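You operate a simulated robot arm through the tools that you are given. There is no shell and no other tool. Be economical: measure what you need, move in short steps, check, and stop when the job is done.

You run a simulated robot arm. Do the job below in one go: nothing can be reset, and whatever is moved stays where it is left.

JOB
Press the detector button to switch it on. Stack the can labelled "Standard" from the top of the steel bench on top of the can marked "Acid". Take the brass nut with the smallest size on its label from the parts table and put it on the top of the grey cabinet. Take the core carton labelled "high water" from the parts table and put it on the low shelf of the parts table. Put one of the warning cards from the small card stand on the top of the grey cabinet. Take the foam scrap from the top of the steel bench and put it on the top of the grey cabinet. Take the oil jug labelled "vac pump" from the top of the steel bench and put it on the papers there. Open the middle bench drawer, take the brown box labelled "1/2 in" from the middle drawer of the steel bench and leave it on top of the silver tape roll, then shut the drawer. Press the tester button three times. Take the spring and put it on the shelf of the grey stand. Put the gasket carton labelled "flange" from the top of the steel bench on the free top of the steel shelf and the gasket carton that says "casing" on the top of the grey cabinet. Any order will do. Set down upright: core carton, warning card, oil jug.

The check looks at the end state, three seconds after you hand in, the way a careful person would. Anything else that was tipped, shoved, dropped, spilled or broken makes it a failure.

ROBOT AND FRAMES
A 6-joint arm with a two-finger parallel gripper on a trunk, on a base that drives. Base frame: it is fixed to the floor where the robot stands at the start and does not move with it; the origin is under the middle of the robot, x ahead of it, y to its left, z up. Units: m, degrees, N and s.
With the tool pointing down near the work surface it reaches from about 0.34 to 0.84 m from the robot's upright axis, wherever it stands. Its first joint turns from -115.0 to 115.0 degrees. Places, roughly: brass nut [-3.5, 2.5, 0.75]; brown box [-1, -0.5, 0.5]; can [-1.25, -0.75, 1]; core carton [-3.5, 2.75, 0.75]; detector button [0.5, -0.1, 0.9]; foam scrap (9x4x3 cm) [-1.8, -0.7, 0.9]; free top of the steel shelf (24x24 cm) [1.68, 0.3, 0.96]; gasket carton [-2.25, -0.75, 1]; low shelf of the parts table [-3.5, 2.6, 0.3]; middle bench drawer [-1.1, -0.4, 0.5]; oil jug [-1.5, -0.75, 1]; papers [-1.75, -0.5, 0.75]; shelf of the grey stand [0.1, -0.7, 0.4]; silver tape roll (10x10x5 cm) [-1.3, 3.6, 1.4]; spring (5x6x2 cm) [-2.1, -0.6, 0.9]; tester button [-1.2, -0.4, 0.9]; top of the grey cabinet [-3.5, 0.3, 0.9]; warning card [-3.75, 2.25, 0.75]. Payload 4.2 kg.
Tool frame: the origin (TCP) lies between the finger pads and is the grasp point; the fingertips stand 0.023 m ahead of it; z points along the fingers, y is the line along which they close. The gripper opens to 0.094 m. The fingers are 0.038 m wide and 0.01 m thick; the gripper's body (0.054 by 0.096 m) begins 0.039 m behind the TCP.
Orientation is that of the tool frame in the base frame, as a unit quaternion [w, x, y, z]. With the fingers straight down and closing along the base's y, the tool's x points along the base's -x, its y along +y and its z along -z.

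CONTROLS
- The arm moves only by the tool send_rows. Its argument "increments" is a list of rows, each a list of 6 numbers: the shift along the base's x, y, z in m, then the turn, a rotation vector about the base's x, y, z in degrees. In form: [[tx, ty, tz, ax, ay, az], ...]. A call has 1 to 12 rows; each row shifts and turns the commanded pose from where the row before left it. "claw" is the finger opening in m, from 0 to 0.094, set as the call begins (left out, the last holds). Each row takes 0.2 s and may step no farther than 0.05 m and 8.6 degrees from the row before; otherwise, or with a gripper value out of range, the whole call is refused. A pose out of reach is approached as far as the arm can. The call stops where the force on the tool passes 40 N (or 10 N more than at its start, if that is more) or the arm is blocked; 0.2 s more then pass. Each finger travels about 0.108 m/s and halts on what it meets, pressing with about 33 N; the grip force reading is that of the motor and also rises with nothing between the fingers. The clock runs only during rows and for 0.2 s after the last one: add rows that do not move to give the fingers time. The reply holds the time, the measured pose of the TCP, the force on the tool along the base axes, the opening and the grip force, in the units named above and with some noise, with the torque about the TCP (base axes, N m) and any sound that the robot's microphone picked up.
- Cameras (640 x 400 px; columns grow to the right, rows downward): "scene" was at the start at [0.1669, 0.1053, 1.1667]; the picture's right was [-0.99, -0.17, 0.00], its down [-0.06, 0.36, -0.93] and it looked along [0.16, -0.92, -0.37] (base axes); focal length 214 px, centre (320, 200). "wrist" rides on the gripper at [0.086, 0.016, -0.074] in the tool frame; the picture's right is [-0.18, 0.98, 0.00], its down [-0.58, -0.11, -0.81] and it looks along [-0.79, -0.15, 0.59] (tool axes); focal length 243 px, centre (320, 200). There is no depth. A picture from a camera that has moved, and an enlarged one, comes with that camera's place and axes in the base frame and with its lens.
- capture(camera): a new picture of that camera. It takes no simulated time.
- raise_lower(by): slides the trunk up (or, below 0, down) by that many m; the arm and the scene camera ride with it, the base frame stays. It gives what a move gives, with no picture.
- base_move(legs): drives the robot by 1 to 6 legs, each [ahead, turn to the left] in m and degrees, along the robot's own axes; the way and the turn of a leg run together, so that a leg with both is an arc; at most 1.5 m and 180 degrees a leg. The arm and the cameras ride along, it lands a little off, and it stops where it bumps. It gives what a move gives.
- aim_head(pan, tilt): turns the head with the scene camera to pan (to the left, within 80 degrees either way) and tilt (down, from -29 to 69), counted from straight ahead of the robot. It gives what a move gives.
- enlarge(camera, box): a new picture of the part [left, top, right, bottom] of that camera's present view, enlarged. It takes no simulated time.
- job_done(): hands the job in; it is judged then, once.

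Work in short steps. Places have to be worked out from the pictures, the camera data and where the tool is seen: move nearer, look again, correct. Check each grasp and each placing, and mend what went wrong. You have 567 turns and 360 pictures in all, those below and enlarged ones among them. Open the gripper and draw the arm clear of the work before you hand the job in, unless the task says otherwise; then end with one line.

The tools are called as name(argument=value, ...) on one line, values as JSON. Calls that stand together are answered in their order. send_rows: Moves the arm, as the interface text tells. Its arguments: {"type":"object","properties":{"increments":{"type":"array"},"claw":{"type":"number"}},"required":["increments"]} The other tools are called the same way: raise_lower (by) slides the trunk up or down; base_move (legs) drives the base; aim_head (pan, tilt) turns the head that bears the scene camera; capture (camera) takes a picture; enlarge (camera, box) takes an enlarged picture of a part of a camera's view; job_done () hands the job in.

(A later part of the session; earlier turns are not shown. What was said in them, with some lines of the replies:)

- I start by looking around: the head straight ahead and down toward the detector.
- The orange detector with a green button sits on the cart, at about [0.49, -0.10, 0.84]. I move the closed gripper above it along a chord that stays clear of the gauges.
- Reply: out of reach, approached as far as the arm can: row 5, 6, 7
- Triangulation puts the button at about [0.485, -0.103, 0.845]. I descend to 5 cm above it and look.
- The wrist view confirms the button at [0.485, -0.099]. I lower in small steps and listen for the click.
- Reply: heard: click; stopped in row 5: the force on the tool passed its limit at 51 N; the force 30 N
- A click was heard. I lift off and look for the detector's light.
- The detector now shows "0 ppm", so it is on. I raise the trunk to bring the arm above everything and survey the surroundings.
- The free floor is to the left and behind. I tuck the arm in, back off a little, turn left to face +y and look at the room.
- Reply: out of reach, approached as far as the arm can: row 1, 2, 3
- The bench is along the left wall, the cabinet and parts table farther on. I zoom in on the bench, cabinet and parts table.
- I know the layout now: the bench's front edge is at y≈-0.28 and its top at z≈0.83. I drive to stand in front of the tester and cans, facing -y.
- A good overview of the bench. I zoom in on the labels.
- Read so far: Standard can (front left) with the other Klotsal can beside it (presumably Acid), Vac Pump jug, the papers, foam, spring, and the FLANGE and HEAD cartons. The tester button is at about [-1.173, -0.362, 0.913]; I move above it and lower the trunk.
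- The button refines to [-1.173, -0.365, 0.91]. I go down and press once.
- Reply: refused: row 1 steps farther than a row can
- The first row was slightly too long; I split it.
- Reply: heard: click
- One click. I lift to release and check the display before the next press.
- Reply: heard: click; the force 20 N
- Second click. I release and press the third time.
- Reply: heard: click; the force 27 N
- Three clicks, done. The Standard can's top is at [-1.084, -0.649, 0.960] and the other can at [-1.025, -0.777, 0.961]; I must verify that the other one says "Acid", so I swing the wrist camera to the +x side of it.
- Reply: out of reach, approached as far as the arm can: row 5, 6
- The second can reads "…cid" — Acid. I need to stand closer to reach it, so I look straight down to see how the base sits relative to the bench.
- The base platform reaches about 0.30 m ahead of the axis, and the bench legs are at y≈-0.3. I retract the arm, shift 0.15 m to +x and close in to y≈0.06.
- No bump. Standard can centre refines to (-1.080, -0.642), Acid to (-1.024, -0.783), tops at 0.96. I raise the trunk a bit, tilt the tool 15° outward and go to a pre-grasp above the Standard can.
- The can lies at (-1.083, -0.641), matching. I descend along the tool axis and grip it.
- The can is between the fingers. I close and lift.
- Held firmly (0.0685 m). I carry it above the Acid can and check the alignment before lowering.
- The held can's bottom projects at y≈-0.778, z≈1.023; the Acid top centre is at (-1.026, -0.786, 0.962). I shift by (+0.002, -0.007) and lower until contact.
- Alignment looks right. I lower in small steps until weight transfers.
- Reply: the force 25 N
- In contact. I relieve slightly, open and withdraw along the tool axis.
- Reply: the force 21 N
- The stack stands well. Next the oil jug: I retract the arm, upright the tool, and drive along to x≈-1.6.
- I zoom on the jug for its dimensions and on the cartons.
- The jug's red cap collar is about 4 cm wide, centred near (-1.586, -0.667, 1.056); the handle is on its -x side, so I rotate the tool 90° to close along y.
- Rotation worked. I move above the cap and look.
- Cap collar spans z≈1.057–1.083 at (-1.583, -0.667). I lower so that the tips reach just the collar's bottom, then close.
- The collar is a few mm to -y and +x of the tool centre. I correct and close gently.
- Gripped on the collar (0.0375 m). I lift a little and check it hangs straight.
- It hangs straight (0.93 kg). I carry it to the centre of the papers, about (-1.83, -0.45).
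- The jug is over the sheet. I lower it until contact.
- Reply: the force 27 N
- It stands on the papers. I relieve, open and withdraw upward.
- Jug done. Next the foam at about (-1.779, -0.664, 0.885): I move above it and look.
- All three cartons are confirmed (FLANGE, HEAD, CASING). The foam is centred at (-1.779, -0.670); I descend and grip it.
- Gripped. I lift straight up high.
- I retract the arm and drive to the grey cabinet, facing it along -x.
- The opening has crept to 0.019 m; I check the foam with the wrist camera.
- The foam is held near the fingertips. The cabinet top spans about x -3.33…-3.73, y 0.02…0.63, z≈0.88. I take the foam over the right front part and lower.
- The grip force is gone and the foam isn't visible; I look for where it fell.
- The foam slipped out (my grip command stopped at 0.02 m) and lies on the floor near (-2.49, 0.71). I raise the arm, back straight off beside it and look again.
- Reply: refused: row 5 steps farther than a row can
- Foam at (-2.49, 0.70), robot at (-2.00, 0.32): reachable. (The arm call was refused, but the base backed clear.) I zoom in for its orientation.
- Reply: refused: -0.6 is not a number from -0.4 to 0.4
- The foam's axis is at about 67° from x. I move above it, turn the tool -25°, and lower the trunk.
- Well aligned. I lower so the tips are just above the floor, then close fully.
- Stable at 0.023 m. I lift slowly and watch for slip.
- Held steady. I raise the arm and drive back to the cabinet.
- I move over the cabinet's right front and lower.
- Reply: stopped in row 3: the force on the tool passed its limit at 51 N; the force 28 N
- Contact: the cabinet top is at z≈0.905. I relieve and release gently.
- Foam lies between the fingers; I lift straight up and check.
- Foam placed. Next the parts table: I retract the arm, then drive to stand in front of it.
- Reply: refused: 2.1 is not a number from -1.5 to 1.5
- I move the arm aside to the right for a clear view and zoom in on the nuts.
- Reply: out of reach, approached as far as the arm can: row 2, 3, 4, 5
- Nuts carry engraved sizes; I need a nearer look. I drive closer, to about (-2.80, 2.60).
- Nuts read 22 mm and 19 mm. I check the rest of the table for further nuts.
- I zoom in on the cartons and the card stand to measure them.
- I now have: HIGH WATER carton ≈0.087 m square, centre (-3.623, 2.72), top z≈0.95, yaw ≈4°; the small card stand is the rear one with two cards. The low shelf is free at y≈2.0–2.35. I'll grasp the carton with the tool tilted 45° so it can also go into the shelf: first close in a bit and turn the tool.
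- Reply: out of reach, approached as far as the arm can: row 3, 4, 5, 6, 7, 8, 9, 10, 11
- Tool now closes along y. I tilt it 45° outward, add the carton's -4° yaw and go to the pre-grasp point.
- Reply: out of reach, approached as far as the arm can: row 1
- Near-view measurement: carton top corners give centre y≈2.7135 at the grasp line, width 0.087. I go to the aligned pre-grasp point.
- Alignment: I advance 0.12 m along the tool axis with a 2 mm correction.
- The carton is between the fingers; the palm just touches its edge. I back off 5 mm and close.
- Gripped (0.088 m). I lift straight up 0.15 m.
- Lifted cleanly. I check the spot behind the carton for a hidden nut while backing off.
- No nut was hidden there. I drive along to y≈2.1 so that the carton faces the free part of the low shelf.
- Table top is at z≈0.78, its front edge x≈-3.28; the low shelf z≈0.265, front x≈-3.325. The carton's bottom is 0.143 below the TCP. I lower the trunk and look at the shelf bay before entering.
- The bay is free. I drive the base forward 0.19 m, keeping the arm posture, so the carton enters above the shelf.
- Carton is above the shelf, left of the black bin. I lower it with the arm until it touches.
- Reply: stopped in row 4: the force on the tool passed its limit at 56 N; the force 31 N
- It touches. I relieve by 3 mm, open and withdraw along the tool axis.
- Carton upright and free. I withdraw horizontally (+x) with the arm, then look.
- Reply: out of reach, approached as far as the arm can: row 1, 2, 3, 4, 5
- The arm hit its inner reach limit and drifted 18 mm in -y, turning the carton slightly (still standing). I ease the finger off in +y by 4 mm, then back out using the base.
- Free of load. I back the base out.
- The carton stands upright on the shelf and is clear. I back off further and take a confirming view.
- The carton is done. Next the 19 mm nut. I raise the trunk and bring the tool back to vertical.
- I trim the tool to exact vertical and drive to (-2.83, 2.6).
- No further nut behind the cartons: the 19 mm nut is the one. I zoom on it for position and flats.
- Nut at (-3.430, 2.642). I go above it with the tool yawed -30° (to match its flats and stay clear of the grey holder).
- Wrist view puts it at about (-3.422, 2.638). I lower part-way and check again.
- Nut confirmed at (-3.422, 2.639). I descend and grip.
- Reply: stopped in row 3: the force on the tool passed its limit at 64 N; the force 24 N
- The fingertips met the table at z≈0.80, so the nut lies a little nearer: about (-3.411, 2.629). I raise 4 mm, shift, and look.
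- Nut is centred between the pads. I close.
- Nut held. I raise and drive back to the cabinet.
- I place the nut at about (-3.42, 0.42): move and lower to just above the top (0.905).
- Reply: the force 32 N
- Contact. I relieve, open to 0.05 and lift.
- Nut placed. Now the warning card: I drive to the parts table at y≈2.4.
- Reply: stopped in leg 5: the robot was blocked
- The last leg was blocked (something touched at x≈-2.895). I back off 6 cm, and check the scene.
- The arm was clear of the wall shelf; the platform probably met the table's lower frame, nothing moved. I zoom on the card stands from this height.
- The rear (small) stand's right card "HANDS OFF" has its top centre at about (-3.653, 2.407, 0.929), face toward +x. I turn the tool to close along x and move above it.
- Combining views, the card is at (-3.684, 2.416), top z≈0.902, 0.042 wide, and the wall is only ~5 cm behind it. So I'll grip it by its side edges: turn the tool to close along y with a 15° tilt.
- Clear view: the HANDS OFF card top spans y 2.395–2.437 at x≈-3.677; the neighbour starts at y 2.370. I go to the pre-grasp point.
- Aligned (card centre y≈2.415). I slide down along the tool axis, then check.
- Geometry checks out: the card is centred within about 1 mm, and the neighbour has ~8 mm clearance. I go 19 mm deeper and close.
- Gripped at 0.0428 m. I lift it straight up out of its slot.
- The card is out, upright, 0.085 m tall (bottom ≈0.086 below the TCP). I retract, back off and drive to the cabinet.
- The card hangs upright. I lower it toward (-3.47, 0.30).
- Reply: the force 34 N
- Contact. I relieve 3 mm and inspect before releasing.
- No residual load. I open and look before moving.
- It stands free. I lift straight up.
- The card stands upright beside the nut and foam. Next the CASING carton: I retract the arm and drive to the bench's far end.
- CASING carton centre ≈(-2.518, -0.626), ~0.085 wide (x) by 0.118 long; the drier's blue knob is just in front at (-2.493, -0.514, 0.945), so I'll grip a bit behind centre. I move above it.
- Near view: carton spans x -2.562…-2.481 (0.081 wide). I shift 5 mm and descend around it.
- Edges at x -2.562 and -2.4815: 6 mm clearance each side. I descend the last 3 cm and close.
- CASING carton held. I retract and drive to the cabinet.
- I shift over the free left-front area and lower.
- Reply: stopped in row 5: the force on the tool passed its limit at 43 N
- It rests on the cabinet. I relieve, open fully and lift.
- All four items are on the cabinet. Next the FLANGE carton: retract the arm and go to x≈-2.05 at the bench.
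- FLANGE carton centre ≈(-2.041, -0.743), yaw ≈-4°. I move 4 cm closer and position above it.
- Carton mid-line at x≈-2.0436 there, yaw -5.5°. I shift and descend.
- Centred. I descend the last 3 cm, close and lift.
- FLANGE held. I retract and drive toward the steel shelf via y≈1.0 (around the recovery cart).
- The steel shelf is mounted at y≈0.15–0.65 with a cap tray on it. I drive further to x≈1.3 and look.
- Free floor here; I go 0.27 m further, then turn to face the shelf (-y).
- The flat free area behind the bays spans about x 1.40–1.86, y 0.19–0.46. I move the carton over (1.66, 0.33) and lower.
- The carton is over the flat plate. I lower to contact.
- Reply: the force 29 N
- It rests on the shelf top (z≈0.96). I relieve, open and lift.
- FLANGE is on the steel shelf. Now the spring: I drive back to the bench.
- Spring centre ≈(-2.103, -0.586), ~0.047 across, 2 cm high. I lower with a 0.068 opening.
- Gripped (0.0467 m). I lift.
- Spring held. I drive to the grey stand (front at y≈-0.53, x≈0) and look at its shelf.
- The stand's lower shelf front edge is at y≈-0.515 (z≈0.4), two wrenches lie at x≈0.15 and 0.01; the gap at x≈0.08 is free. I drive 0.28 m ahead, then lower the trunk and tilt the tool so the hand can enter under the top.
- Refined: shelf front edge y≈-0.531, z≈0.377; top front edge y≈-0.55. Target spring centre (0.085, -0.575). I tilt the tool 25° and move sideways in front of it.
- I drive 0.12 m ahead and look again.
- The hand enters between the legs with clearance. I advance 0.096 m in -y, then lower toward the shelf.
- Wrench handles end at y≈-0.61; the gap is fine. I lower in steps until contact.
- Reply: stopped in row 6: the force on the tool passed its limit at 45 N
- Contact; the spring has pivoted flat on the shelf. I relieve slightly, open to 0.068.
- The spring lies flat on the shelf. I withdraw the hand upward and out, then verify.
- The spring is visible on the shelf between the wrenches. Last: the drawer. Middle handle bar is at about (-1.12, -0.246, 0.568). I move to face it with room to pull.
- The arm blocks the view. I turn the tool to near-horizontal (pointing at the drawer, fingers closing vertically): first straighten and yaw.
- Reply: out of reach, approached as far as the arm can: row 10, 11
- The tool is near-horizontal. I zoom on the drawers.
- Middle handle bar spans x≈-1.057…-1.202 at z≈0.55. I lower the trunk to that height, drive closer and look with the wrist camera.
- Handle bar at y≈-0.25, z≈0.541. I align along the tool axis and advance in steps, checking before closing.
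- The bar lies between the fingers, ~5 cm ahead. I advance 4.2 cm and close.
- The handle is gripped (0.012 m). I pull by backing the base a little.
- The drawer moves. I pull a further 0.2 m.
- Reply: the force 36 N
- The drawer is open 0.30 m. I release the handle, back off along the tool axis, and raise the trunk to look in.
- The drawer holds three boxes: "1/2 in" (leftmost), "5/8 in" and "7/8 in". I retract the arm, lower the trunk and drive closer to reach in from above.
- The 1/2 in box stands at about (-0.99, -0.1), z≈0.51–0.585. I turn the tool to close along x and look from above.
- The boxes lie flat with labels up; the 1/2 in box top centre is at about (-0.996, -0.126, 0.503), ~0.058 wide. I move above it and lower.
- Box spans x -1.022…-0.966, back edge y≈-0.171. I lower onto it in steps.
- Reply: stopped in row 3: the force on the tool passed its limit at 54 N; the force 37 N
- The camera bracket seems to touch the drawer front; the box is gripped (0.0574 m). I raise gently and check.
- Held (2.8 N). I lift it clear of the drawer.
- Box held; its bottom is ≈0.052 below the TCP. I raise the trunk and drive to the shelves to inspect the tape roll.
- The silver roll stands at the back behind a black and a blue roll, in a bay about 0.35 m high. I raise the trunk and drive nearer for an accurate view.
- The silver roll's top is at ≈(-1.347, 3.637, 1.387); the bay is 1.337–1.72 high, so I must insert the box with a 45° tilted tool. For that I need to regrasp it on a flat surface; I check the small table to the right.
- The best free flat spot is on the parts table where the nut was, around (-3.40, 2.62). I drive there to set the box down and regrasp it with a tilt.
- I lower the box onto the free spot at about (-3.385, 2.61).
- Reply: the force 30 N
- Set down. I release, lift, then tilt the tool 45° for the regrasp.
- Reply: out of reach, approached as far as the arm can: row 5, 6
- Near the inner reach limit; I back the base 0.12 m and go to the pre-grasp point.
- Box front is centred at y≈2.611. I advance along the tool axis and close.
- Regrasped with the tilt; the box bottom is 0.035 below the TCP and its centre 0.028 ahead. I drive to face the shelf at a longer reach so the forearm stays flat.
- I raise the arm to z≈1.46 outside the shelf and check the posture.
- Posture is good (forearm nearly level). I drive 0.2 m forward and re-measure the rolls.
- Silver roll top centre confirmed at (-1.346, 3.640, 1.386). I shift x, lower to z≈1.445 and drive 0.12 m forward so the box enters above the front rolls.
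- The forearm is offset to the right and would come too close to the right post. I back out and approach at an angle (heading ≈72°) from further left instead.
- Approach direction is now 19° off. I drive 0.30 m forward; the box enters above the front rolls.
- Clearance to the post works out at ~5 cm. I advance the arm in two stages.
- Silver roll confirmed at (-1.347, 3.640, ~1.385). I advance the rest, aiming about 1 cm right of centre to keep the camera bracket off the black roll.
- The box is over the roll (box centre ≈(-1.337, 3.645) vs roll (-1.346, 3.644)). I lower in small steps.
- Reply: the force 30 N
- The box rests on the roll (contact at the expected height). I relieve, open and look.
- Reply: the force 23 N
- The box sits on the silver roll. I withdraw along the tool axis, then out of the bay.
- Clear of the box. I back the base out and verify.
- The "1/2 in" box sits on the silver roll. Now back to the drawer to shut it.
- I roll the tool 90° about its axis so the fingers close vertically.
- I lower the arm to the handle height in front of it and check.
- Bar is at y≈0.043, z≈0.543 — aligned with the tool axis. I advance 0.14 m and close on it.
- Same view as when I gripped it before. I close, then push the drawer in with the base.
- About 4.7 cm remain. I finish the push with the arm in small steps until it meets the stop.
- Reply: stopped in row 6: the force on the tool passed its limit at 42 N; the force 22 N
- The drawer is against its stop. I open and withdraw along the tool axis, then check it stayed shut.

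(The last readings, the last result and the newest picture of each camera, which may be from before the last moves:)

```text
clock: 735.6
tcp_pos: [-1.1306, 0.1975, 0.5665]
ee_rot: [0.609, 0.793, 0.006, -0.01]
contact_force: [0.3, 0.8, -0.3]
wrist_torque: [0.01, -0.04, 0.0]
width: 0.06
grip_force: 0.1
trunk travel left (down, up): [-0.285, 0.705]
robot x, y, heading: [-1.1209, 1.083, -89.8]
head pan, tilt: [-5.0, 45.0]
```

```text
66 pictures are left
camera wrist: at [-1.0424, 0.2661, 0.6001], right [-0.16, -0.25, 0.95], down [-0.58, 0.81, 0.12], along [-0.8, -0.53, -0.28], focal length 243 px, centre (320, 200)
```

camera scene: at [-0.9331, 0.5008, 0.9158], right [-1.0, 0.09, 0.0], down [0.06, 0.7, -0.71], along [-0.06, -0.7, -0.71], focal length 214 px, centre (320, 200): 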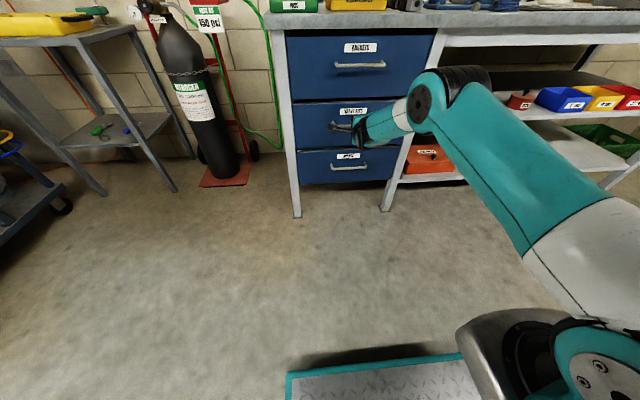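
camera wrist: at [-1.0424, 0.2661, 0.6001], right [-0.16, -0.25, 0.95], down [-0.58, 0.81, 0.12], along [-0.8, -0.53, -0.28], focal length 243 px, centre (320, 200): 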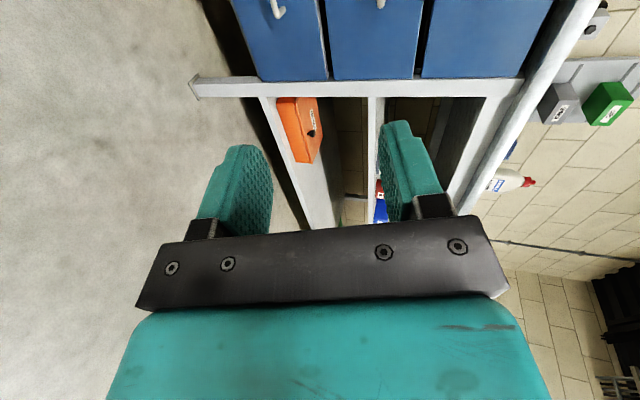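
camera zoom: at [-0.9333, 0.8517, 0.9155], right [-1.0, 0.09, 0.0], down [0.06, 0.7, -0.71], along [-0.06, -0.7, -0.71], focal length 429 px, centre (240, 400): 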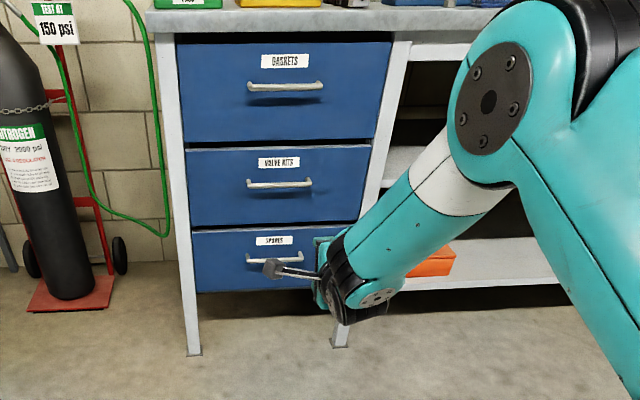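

The drawer is shut flush. I raise the trunk and take a final look at the bench, cabinet and stand.

raise_lower(by=0.4)

aim_head(pan=-50, tilt=20)

capture(camera="scene")

aim_head(pan=35, tilt=25)

capture(camera="scene")

```text
clock: 739.4
tcp_pos: [-1.1307, 0.198, 0.9674]
ee_rot: [0.609, 0.793, 0.006, -0.01]
contact_force: [1.6, 0.9, 0.5]
wrist_torque: [0.02, 0.05, -0.01]
width: 0.0598
grip_force: 0.0
trunk travel left (down, up): [-0.685, 0.305]
robot x, y, heading: [-1.1211, 1.0797, -89.8]
head pan, tilt: [-5.0, 45.0]
```

```text
clock: 740.5
tcp_pos: [-1.1307, 0.1973, 0.9666]
ee_rot: [0.608, 0.794, 0.006, -0.01]
contact_force: [0.2, 0.2, -0.1]
wrist_torque: [0.01, -0.01, -0.02]
width: 0.0601
grip_force: 0.0
trunk travel left (down, up): [-0.685, 0.305]
robot x, y, heading: [-1.1215, 1.0811, -89.8]
head pan, tilt: [-50.0, 20.0]
```

```text
65 pictures are left
camera scene: at [-0.9976, 0.8727, 1.3541], right [-0.64, 0.76, 0.0], down [0.26, 0.22, -0.94], along [-0.72, -0.61, -0.34], focal length 214 px, centre (320, 200)
```

scene: 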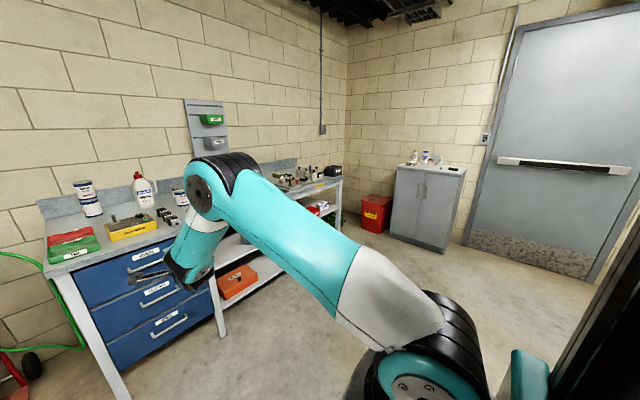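

```text
clock: 742.1
tcp_pos: [-1.1299, 0.1967, 0.9664]
ee_rot: [0.609, 0.793, 0.006, -0.01]
contact_force: [-0.1, 0.9, 0.3]
wrist_torque: [0.0, 0.01, 0.02]
width: 0.0601
grip_force: 0.0
trunk travel left (down, up): [-0.685, 0.305]
robot x, y, heading: [-1.1206, 1.0809, -90.4]
head pan, tilt: [35.0, 25.0]
```

```text
64 pictures are left
camera scene: at [-0.8735, 0.8572, 1.3461], right [-0.82, -0.57, 0.0], down [-0.24, 0.35, -0.91], along [0.52, -0.74, -0.42], focal length 214 px, centre (320, 200)
```

scene: 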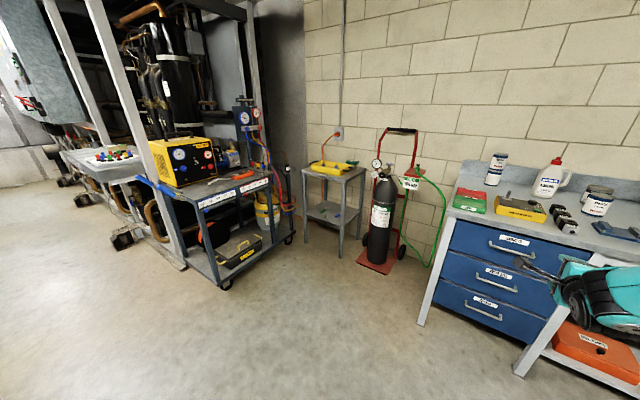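

enlarge(camera="scene", box=[190, 140, 370, 240])

aim_head(pan=-50, tilt=20)

enlarge(camera="scene", box=[385, 140, 475, 190])

enlarge(camera="scene", box=[230, 140, 360, 220])

```text
3.56 times, centred on (280, 190) of scene
camera zoom: at [-0.8735, 0.8572, 1.3461], right [-0.82, -0.57, 0.0], down [-0.24, 0.35, -0.91], along [0.52, -0.74, -0.42], focal length 763 px, centre (462, 236)
```

zoom: 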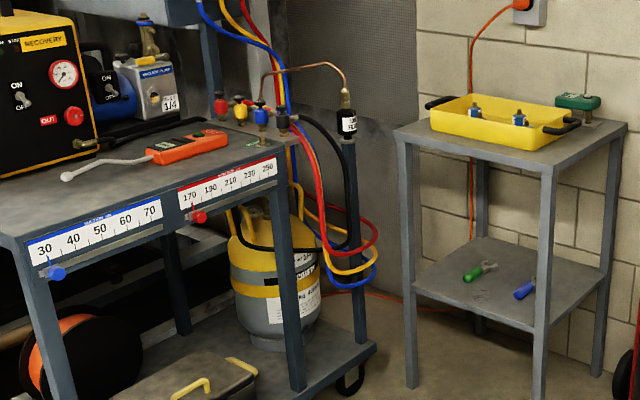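

```text
clock: 743.7
tcp_pos: [-1.1312, 0.1981, 0.9661]
ee_rot: [0.609, 0.793, 0.006, -0.01]
contact_force: [-0.3, -0.3, 0.2]
wrist_torque: [-0.02, -0.02, -0.02]
width: 0.0598
grip_force: 0.0
trunk travel left (down, up): [-0.685, 0.305]
robot x, y, heading: [-1.12, 1.0813, -89.8]
head pan, tilt: [-50.0, 20.0]
```

```text
7.11 times, centred on (430, 165) of scene
camera zoom: at [-0.9976, 0.8727, 1.3541], right [-0.64, 0.76, 0.0], down [0.26, 0.22, -0.94], along [-0.72, -0.61, -0.34], focal length 1525 px, centre (-462, 449)
```

zoom: 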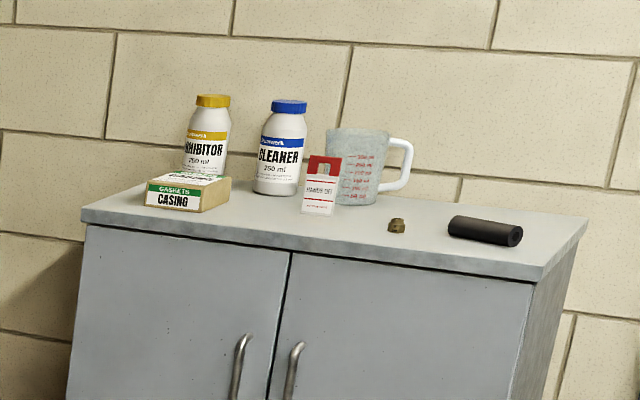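

```text
4.92 times, centred on (295, 180) of scene
camera zoom: at [-0.9976, 0.8727, 1.3541], right [-0.64, 0.76, 0.0], down [0.26, 0.22, -0.94], along [-0.72, -0.61, -0.34], focal length 1056 px, centre (443, 298)
```

zoom: 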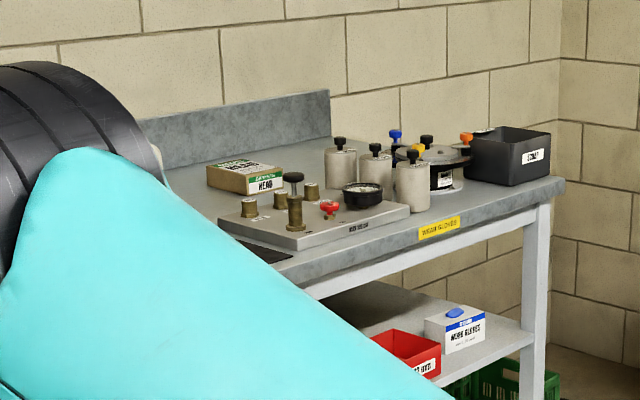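

All placed items stand as intended. One closer look at the spring.

aim_head(pan=35, tilt=25)

enlarge(camera="scene", box=[300, 195, 360, 235])

enlarge(camera="scene", box=[200, 160, 270, 200])

```text
clock: 745.3
tcp_pos: [-1.1317, 0.1975, 0.9666]
ee_rot: [0.609, 0.793, 0.006, -0.009]
contact_force: [0.8, 0.5, 0.2]
wrist_torque: [0.0, 0.0, 0.02]
width: 0.0598
grip_force: 0.0
trunk travel left (down, up): [-0.685, 0.305]
robot x, y, heading: [-1.1194, 1.0825, -89.9]
head pan, tilt: [35.0, 25.0]
```

```text
10.00 times, centred on (330, 215) of scene
camera zoom: at [-0.8735, 0.8572, 1.3461], right [-0.82, -0.57, 0.0], down [-0.24, 0.35, -0.91], along [0.52, -0.74, -0.42], focal length 2145 px, centre (220, 50)
```

zoom: 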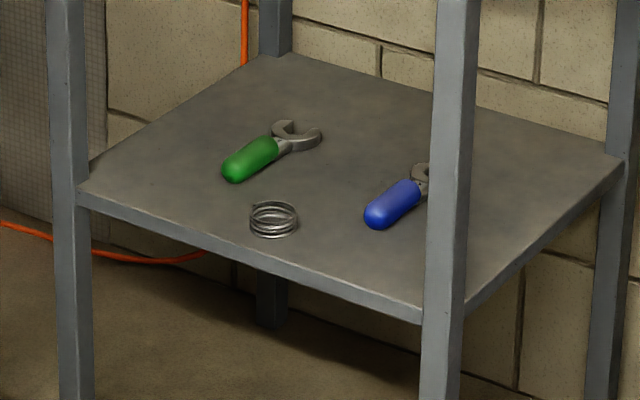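

```text
9.14 times, centred on (235, 180) of scene
camera zoom: at [-0.8735, 0.8572, 1.3461], right [-0.82, -0.57, 0.0], down [-0.24, 0.35, -0.91], along [0.52, -0.74, -0.42], focal length 1961 px, centre (1097, 383)
```

zoom: 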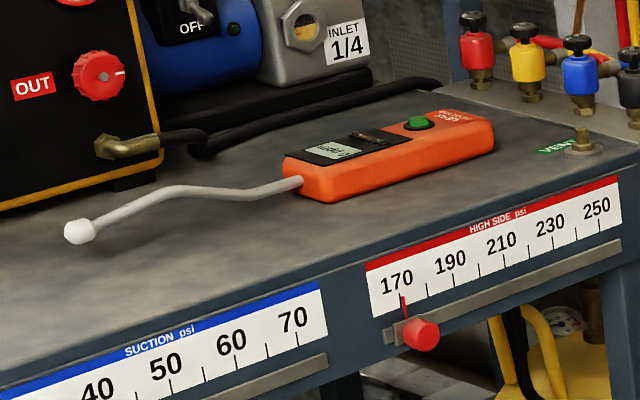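

The spring lies on the stand's shelf, the detector is still on ("0 ppm"), the gripper is open and the arm is clear. I hand the job in.

job_done()

```text
The job is handed in.
```

I did every item on the list and handed the job in; the one mishap was the foam scrap, which slipped from the gripper onto the floor once before I picked it up and set it on the cabinet.
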